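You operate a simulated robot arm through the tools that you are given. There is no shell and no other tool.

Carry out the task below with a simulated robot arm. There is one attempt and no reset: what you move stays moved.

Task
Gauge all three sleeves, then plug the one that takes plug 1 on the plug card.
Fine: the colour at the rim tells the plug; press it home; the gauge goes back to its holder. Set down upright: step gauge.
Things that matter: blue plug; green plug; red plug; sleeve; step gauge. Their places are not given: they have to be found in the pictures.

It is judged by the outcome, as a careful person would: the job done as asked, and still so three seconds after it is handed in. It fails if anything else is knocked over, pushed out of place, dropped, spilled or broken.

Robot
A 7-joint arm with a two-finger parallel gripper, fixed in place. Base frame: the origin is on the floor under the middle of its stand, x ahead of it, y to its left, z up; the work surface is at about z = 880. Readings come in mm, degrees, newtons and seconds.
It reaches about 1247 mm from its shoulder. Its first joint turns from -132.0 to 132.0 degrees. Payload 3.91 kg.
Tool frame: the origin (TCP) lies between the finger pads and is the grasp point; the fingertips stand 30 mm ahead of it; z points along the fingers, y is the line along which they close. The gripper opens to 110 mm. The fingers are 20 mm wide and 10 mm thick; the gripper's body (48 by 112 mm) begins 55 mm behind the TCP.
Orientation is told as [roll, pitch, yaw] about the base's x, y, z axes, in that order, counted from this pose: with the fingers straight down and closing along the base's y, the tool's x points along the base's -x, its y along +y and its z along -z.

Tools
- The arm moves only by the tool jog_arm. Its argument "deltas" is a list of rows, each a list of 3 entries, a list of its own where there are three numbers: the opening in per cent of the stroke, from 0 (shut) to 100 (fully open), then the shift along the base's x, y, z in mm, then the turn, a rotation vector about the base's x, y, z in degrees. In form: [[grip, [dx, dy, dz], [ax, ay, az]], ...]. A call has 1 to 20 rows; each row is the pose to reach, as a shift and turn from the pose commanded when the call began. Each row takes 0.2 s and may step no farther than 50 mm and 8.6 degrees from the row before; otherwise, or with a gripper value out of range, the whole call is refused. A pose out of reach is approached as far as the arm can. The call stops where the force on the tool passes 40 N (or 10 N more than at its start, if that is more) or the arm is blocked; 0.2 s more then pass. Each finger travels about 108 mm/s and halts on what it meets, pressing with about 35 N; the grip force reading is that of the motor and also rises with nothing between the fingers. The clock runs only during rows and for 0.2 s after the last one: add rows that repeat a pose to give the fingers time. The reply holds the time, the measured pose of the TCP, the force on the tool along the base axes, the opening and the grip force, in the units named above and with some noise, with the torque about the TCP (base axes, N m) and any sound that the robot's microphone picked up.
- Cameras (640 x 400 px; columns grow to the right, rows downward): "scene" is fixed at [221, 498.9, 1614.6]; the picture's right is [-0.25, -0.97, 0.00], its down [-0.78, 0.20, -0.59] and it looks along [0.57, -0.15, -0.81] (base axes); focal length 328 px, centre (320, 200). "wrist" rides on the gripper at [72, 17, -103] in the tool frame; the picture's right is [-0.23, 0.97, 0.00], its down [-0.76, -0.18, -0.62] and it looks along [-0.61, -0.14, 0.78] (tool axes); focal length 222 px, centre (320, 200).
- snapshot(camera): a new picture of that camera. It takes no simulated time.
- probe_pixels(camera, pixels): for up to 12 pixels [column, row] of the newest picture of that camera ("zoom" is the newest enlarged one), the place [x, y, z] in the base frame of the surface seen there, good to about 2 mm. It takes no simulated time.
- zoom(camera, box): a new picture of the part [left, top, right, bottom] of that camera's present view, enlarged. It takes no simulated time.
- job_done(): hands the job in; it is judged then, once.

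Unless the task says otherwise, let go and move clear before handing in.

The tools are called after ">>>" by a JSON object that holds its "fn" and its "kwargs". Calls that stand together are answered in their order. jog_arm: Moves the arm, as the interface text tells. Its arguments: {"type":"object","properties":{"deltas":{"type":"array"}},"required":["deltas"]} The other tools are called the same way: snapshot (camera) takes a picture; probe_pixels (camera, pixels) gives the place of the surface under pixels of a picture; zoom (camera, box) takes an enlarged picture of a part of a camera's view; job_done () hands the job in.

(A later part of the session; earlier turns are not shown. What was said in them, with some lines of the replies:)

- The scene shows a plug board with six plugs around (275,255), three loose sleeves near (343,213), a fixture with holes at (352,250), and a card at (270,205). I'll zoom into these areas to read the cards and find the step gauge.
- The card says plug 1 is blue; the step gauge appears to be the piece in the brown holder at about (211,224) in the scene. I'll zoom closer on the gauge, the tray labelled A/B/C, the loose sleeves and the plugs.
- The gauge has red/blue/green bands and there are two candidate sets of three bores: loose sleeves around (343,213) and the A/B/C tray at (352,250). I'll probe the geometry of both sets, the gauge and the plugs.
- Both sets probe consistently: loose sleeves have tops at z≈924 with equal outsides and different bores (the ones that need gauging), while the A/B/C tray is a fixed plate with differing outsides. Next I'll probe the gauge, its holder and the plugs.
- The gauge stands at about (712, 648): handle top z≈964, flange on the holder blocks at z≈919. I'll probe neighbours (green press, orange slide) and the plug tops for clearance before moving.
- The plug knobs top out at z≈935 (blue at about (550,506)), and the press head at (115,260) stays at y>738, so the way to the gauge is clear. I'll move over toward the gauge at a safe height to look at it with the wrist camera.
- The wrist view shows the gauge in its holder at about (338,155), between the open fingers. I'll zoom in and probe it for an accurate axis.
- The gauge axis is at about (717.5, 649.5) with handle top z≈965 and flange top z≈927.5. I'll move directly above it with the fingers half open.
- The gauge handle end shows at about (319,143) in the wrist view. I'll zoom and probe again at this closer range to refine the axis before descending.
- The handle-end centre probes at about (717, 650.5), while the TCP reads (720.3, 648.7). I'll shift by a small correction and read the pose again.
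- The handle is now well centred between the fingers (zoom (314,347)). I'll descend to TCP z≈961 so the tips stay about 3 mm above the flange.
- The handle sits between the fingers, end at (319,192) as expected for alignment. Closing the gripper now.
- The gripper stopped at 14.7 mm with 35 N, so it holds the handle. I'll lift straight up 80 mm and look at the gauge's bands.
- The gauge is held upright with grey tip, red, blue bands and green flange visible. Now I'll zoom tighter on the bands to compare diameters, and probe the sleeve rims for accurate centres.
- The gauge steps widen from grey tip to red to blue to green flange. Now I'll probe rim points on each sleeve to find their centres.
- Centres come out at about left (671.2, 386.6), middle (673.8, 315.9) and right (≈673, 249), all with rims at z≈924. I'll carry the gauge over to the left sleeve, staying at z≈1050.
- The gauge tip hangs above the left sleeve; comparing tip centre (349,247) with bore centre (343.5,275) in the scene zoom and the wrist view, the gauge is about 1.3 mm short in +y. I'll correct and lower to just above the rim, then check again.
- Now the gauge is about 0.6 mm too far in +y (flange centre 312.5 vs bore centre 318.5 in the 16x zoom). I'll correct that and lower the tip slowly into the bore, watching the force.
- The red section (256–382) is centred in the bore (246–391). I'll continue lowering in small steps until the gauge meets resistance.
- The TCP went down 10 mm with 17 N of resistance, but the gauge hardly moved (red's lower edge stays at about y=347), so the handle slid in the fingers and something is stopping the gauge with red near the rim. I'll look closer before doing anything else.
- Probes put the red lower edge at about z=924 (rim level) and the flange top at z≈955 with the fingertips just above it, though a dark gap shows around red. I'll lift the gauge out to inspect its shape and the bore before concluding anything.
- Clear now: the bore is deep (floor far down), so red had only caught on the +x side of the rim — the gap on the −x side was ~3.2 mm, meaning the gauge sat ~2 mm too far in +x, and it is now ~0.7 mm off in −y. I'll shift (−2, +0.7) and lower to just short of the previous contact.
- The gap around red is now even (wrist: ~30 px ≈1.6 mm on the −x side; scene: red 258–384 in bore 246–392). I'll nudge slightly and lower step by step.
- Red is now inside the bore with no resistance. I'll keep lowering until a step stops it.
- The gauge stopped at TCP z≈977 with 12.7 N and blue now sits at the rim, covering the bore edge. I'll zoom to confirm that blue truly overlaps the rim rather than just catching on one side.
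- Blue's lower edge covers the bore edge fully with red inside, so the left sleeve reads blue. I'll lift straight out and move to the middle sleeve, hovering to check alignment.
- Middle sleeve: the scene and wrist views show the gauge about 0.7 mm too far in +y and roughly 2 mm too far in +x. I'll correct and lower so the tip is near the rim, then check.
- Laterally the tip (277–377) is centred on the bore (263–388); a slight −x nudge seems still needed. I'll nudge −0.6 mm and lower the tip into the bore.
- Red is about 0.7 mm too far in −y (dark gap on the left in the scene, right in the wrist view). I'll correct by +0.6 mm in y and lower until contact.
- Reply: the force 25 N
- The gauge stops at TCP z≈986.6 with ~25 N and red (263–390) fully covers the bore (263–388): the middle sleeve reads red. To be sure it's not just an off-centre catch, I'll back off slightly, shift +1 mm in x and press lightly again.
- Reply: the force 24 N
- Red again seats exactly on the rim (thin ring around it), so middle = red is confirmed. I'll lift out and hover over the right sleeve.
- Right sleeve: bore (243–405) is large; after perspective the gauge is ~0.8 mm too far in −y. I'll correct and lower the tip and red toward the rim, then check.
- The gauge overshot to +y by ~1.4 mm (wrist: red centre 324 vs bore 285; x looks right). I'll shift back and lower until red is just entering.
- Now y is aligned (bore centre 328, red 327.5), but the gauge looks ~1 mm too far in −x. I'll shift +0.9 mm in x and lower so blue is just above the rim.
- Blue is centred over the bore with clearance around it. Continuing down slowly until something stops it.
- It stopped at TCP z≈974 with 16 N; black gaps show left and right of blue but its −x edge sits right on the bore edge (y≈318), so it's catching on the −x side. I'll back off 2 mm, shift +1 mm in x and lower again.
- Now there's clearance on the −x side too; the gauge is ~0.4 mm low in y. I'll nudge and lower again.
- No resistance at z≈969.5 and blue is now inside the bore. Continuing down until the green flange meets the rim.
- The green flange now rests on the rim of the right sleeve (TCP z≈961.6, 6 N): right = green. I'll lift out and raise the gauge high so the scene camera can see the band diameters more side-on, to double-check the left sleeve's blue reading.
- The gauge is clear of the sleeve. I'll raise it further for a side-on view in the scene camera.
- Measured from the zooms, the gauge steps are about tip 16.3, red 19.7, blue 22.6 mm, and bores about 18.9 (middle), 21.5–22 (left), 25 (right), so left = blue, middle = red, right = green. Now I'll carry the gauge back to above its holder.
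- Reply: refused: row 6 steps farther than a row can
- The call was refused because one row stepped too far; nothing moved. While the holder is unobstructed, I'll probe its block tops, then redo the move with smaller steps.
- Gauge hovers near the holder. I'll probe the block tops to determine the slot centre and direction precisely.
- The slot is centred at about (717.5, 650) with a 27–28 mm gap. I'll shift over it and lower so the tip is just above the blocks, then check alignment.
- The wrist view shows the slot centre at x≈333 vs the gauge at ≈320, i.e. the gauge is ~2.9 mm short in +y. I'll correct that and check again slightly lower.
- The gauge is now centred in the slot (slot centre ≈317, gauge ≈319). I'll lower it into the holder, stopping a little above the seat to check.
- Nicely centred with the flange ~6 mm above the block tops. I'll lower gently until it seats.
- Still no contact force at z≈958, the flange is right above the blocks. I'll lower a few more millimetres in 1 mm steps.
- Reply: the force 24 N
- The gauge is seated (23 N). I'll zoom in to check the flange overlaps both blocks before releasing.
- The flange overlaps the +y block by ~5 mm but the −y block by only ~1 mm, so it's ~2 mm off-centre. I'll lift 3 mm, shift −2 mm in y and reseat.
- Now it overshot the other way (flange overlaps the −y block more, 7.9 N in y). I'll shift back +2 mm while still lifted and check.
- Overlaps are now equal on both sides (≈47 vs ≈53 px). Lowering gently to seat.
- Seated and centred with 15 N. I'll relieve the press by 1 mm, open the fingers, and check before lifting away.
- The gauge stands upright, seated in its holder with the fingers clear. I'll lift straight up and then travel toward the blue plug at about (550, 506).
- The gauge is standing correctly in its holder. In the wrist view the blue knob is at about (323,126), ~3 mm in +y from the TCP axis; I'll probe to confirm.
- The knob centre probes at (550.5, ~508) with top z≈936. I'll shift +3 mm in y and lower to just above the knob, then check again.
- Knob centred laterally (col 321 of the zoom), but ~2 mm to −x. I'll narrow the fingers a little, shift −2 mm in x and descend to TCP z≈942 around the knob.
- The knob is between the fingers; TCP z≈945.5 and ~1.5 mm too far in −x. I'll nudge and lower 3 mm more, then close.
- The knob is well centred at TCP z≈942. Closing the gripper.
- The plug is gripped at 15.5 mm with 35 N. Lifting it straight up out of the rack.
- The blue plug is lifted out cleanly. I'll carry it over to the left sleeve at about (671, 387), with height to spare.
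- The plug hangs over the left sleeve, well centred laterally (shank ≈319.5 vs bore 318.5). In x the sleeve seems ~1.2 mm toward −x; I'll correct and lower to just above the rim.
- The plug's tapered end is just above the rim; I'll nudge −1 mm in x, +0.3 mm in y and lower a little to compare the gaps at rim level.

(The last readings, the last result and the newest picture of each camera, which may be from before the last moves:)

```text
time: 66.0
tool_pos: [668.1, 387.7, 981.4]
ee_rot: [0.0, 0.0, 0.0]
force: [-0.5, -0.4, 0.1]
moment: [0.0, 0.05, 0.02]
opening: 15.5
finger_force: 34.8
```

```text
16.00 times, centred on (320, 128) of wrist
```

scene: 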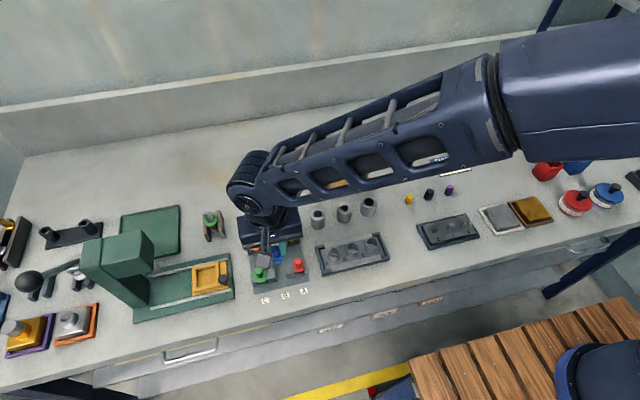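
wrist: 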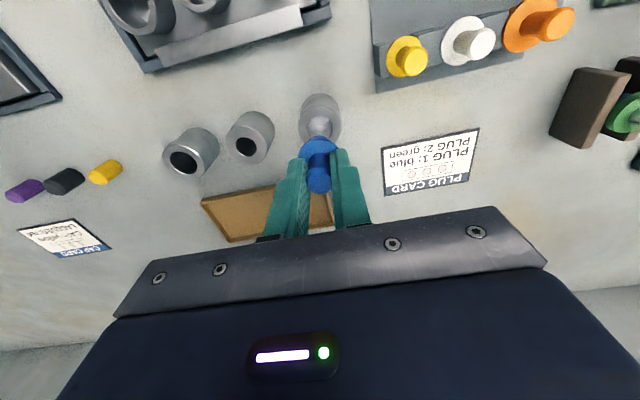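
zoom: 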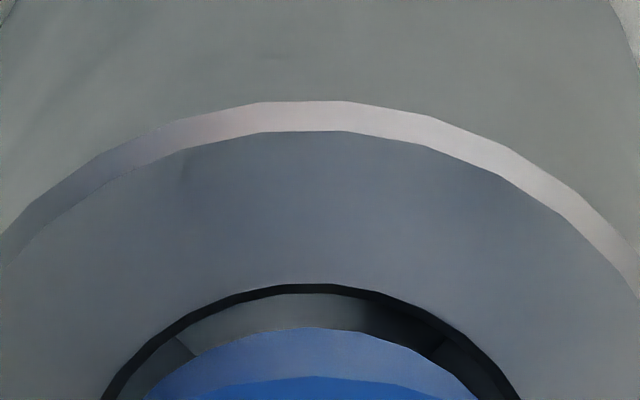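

Gaps are now even (wrist: bore centre 310, plug 311.5; rim offset matches the plug's offset in hand). Lowering slowly into the bore.

>>> {"fn": "jog_arm", "kwargs": {"deltas": [[0, [0, 0, -1.5], [0, 0, 0]], [0, [0, 0, -3], [0, 0, 0]], [0, [0, 0, -4.5], [0, 0, 0]], [0, [0, 0, -6], [0, 0, 0]], [0, [0, 0, -6], [0, 0, 0]]]}}

>>> {"fn": "zoom", "kwargs": {"camera": "scene", "box": [303, 198, 333, 223]}}

>>> {"fn": "zoom", "kwargs": {"camera": "wrist", "box": [300, 115, 340, 140]}}

```text
time: 67.2
tool_pos: [668.8, 388.2, 976.1]
ee_rot: [0.0, 0.0, -0.1]
force: [1.8, -0.5, 0.0]
moment: [-0.01, -0.06, -0.01]
opening: 15.4
finger_force: 34.6
```

```text
16.00 times, centred on (318, 210) of scene
```

zoom: 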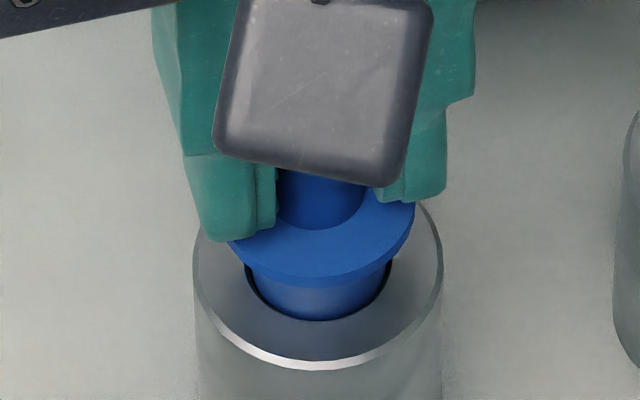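

```text
16.00 times, centred on (320, 128) of wrist
```

zoom: 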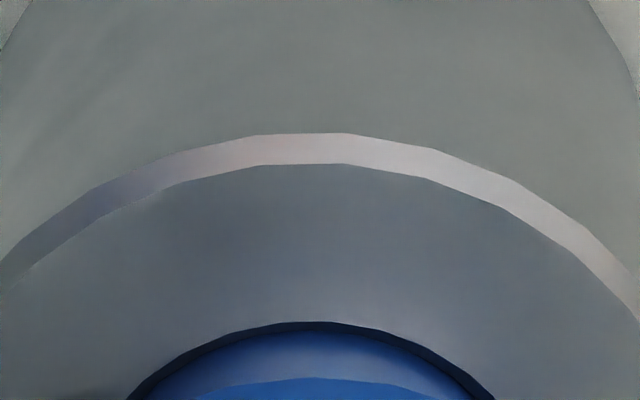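

The plug's shank is entering the bore with almost no force. Continuing down in small steps.

>>> {"fn": "jog_arm", "kwargs": {"deltas": [[0, [0, 0, -2], [0, 0, 0]], [0, [0, 0, -4], [0, 0, 0]], [0, [0, 0, -6], [0, 0, 0]], [0, [0, 0, -8], [0, 0, 0]], [0, [0, 0, -8], [0, 0, 0]]]}}

>>> {"fn": "zoom", "kwargs": {"camera": "scene", "box": [303, 198, 333, 223]}}

>>> {"fn": "zoom", "kwargs": {"camera": "wrist", "box": [290, 100, 350, 200]}}

```text
time: 68.4
tool_pos: [669.0, 388.0, 968.2]
ee_rot: [0.0, 0.0, 0.0]
force: [1.1, 0.0, -0.1]
moment: [-0.01, -0.05, 0.04]
opening: 15.2
finger_force: 35.3
```

```text
16.00 times, centred on (318, 210) of scene
```

zoom: 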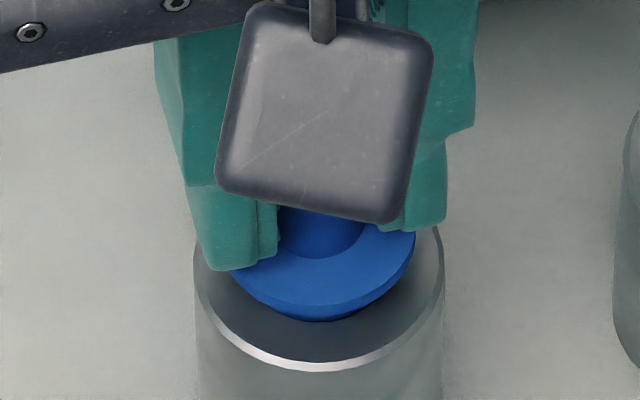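

```text
4.00 times, centred on (320, 150) of wrist
```

zoom: 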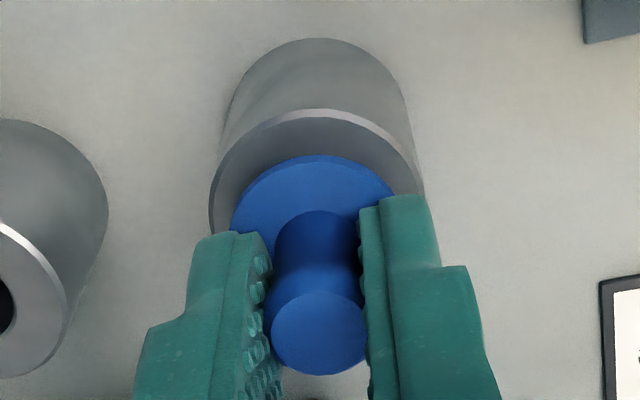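

Inserting freely with no force at z≈968. Continuing down until the flange meets the rim.

>>> {"fn": "jog_arm", "kwargs": {"deltas": [[0, [0, 0, -2], [0, 0, 0]], [0, [0, 0, -4], [0, 0, 0]], [0, [0, 0, -6], [0, 0, 0]], [0, [0, 0, -7], [0, 0, 0]], [0, [0, 0, -7], [0, 0, 0]]]}}

>>> {"fn": "zoom", "kwargs": {"camera": "scene", "box": [303, 198, 333, 223]}}

>>> {"fn": "zoom", "kwargs": {"camera": "wrist", "box": [290, 100, 350, 200]}}

```text
time: 69.6
tool_pos: [668.7, 388.1, 961.3]
ee_rot: [-0.1, 0.0, 0.0]
force: [2.7, -0.7, 3.3]
moment: [-0.02, -0.05, -0.01]
opening: 15.4
finger_force: 35.1
```

```text
16.00 times, centred on (318, 210) of scene
```

zoom: 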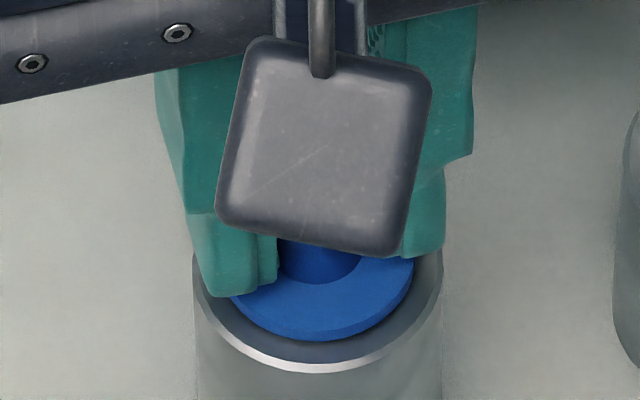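

```text
4.00 times, centred on (320, 150) of wrist
```

zoom: 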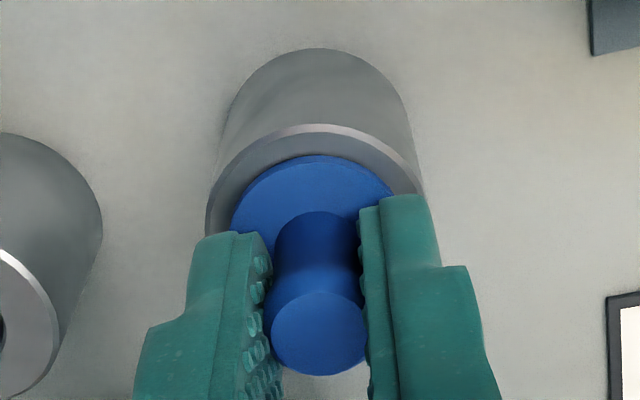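

The flange looks nearly on the rim and the force starts rising (3 N). I'll press a bit further to bring it home.

>>> {"fn": "jog_arm", "kwargs": {"deltas": [[0, [0, 0, -1], [0, 0, 0]], [0, [0, 0, -2], [0, 0, 0]], [0, [0, 0, -3], [0, 0, 0]], [0, [0, 0, -3], [0, 0, 0]]]}}

>>> {"fn": "zoom", "kwargs": {"camera": "scene", "box": [303, 198, 333, 223]}}

>>> {"fn": "zoom", "kwargs": {"camera": "wrist", "box": [290, 100, 350, 200]}}

```text
time: 70.6
tool_pos: [669.5, 388.1, 959.1]
ee_rot: [0.1, -0.1, 0.0]
force: [7.4, 0.5, 20.2]
moment: [0.08, -0.18, -0.01]
opening: 15.6
finger_force: 35.0
```

```text
16.00 times, centred on (318, 210) of scene
```

zoom: 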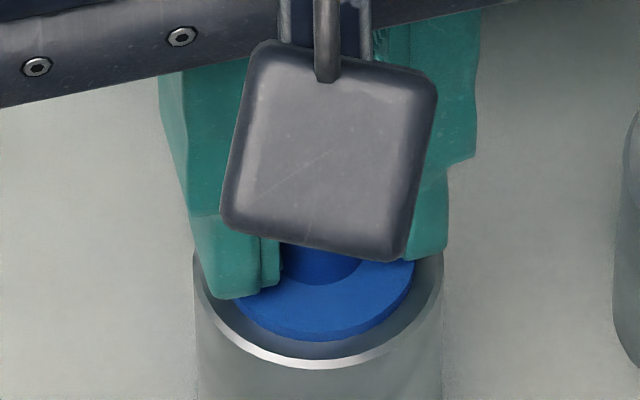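

```text
4.00 times, centred on (320, 150) of wrist
```

zoom: 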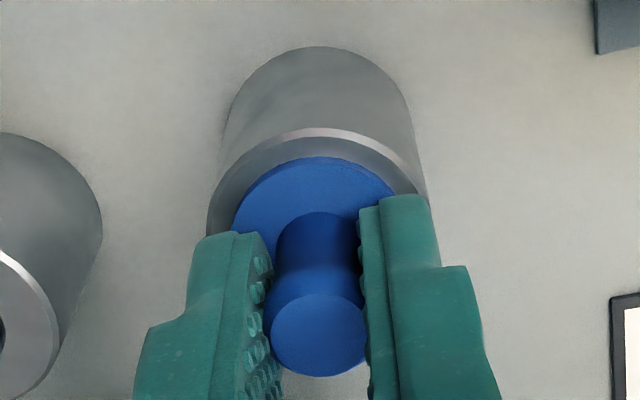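

20 N of resistance now. I'll zoom and probe the flange and rim heights to see whether it's fully home.

>>> {"fn": "zoom", "kwargs": {"camera": "scene", "box": [305, 205, 331, 225]}}

>>> {"fn": "probe_pixels", "kwargs": {"camera": "zoom", "pixels": [[320, 245], [320, 260], [360, 240], [290, 250], [320, 268], [320, 273], [320, 280], [320, 285], [320, 295], [400, 250], [230, 260], [420, 240]]}}

>>> {"fn": "zoom", "kwargs": {"camera": "wrist", "box": [300, 125, 340, 150]}}

>>> {"fn": "probe_pixels", "kwargs": {"camera": "zoom", "pixels": [[310, 200], [310, 240], [310, 300], [250, 260], [380, 260], [310, 150]]}}

```text
16.00 times, centred on (318, 215) of scene
```

zoom: 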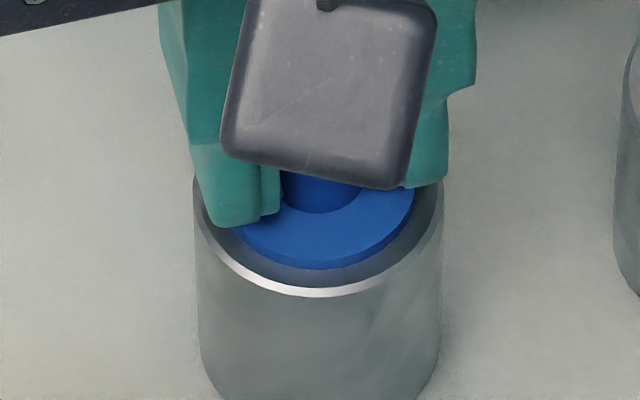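

```text
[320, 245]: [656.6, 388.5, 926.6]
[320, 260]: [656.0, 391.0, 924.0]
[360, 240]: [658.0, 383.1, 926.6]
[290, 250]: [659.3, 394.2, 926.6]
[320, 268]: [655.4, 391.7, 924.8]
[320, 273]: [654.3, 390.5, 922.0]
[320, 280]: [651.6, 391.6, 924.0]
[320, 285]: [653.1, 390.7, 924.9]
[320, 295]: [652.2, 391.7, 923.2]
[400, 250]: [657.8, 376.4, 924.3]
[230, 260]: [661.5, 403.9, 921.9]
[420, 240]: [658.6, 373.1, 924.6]
```

```text
16.00 times, centred on (320, 138) of wrist
```

zoom: 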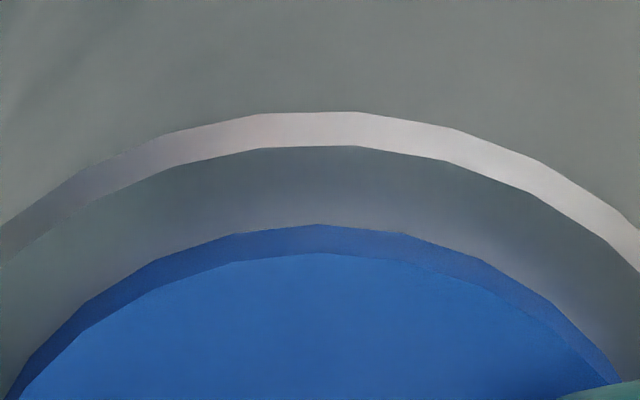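

```text
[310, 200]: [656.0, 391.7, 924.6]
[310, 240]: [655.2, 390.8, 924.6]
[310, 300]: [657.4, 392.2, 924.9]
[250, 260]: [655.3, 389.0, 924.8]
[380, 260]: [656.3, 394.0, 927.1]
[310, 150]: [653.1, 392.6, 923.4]
```

The flange top is at z≈926.6 against a rim of 924 with no gap visible, so the plug's flange is on the rim. I'll open the fingers in place and check.

>>> {"fn": "jog_arm", "kwargs": {"deltas": [[18, [0, 0, 0], [0, 0, 0]], [24, [0, 0, 0.5], [0, 0, 0]], [32, [0, 0, 1], [0, 0, 0]], [36, [0, 0, 1], [0, 0, 0]], [36, [0, 0, 1], [0, 0, 0]]]}}

>>> {"fn": "zoom", "kwargs": {"camera": "scene", "box": [300, 195, 336, 225]}}

>>> {"fn": "zoom", "kwargs": {"camera": "wrist", "box": [280, 100, 360, 220]}}

```text
time: 71.8
tool_pos: [669.3, 388.2, 959.5]
ee_rot: [0.1, 0.0, 0.1]
force: [-0.1, 0.0, 0.2]
moment: [-0.04, -0.01, -0.01]
opening: 39.8
finger_force: 0.1
```

```text
13.33 times, centred on (318, 210) of scene
```

zoom: 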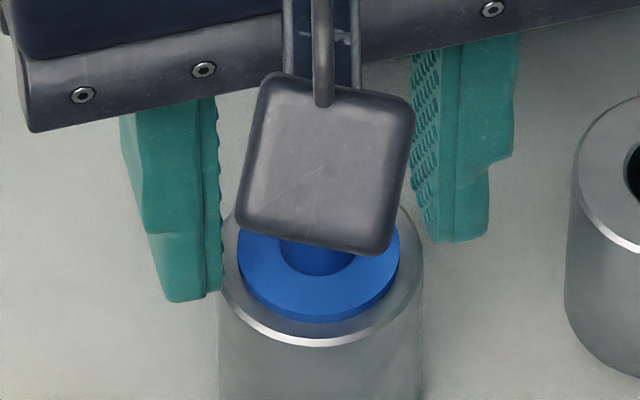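

```text
3.33 times, centred on (320, 160) of wrist
```

zoom: 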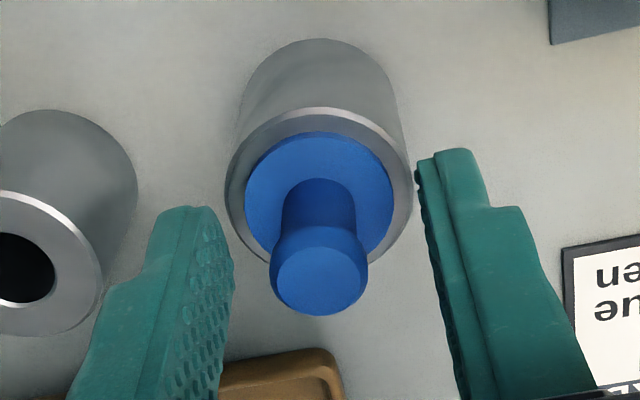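

The plug sits level in the sleeve with the fingers clear. I'll lift away and inspect how it is seated.

>>> {"fn": "jog_arm", "kwargs": {"deltas": [[36, [0, 0, 15], [0, 0, 0]], [36, [0, 0, 40], [0, 0, 0]], [36, [0, 0, 70], [0, 0, 0]], [36, [0, 0, 100], [0, 0, 0]], [36, [20, -30, 120], [0, 0, 0]], [36, [40, -60, 130], [0, 0, 0]], [36, [40, -60, 130], [0, 0, 0]]]}}

>>> {"fn": "snapshot", "kwargs": {"camera": "scene"}}

>>> {"fn": "zoom", "kwargs": {"camera": "scene", "box": [303, 198, 333, 228]}}

>>> {"fn": "probe_pixels", "kwargs": {"camera": "zoom", "pixels": [[320, 190], [320, 225], [260, 160], [380, 160], [320, 245], [320, 100], [310, 80], [330, 240]]}}

```text
time: 73.4
tool_pos: [708.6, 330.1, 1086.9]
ee_rot: [0.0, 0.0, 0.0]
force: [0.8, 0.8, 0.7]
moment: [0.02, 0.01, 0.0]
opening: 39.6
finger_force: 0.0
```

```text
taken
```

scene: 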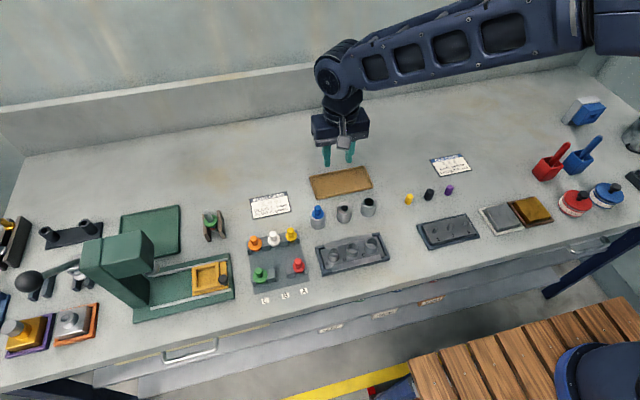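

```text
13.33 times, centred on (318, 213) of scene
```

zoom: 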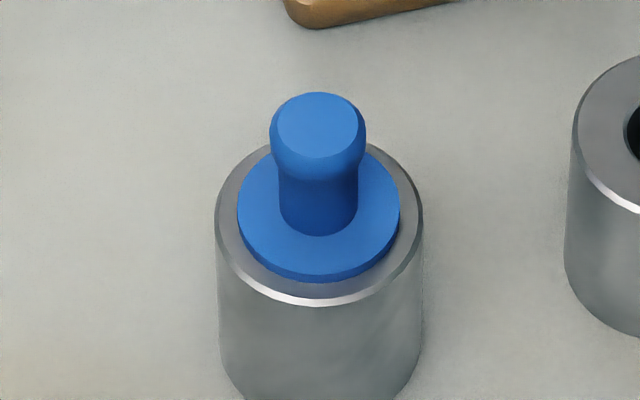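

```text
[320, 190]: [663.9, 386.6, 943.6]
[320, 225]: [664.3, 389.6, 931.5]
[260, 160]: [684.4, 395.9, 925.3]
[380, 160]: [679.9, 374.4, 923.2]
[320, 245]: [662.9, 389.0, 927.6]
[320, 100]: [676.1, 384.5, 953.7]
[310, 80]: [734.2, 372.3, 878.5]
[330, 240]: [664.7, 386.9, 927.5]
```

The blue plug sits flush: flange top ≈927 = rim 924 + 3 mm flange (same thickness as seen in the rack). I'll do a final check of the gauge in its holder, the sleeves and the rack.

>>> {"fn": "zoom", "kwargs": {"camera": "scene", "box": [190, 195, 235, 240]}}

>>> {"fn": "zoom", "kwargs": {"camera": "scene", "box": [235, 180, 395, 310]}}

>>> {"fn": "zoom", "kwargs": {"camera": "wrist", "box": [280, 40, 460, 160]}}

```text
8.89 times, centred on (212, 218) of scene
```

zoom: 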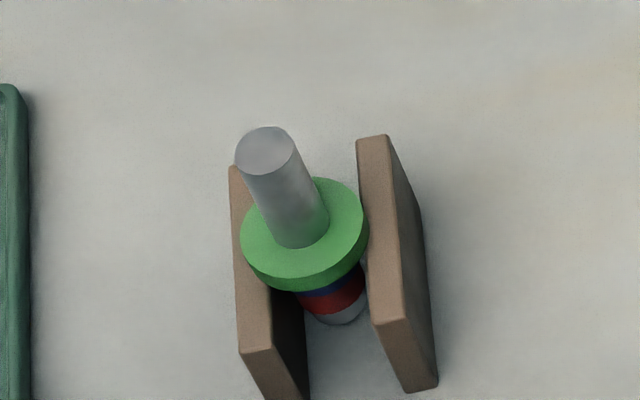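

```text
3.08 times, centred on (315, 245) of scene
```

zoom: 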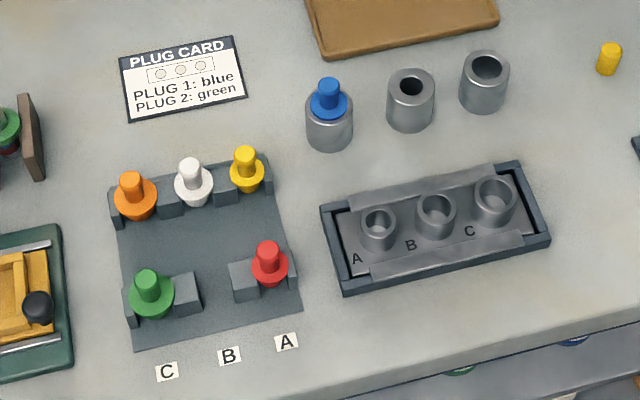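

```text
3.33 times, centred on (370, 100) of wrist
```

zoom: 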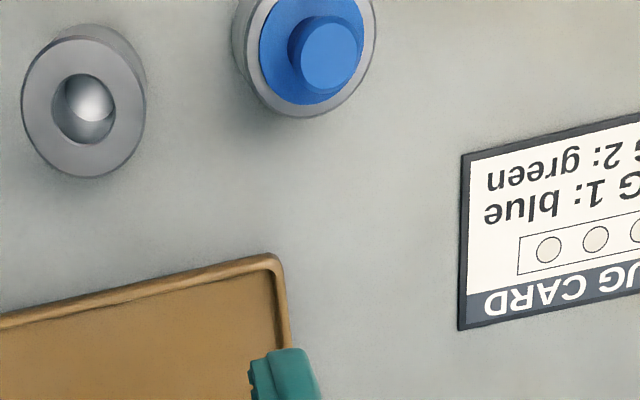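

Everything looks right: the gauge is upright in its holder, the blue plug is seated in the left sleeve (the one that read blue), the other plugs and sleeves stand as before, and the arm is clear. Handing in.

>>> {"fn": "job_done", "kwargs": {}}

```text
The job is handed in.
```

I gauged all three sleeves, pressed the blue plug (plug 1 on the card) into the left one, and put the gauge back. The job is handed in, and I haven't seen the verdict.

| Sleeve (scene view) | Colour at the rim | Measured bore |
|---|---|---|
| Left | Blue | about 21.5–22 mm |
| Middle | Red | about 19 mm |
| Right | Green | about 25 mm |

- **Which sleeves:** I took the three loose sleeves behind the A/B/C tray as the ones to gauge, because they match on the outside and differ only in bore. I did not gauge the tray's three sockets.
- **Plug:** it went in freely and stopped with its flange on the rim at about 20 N of press. The probed flange height matches a flush fit.
- **Gauge:** it is upright and centred in its holder. I reseated it once because it first sat about 2 mm off-centre.
- **Everything else:** the last pictures show the other plugs, the tray and the rest of the bench as they were. The left and middle sleeves shifted by less than about 1 mm during gauging and plugging.
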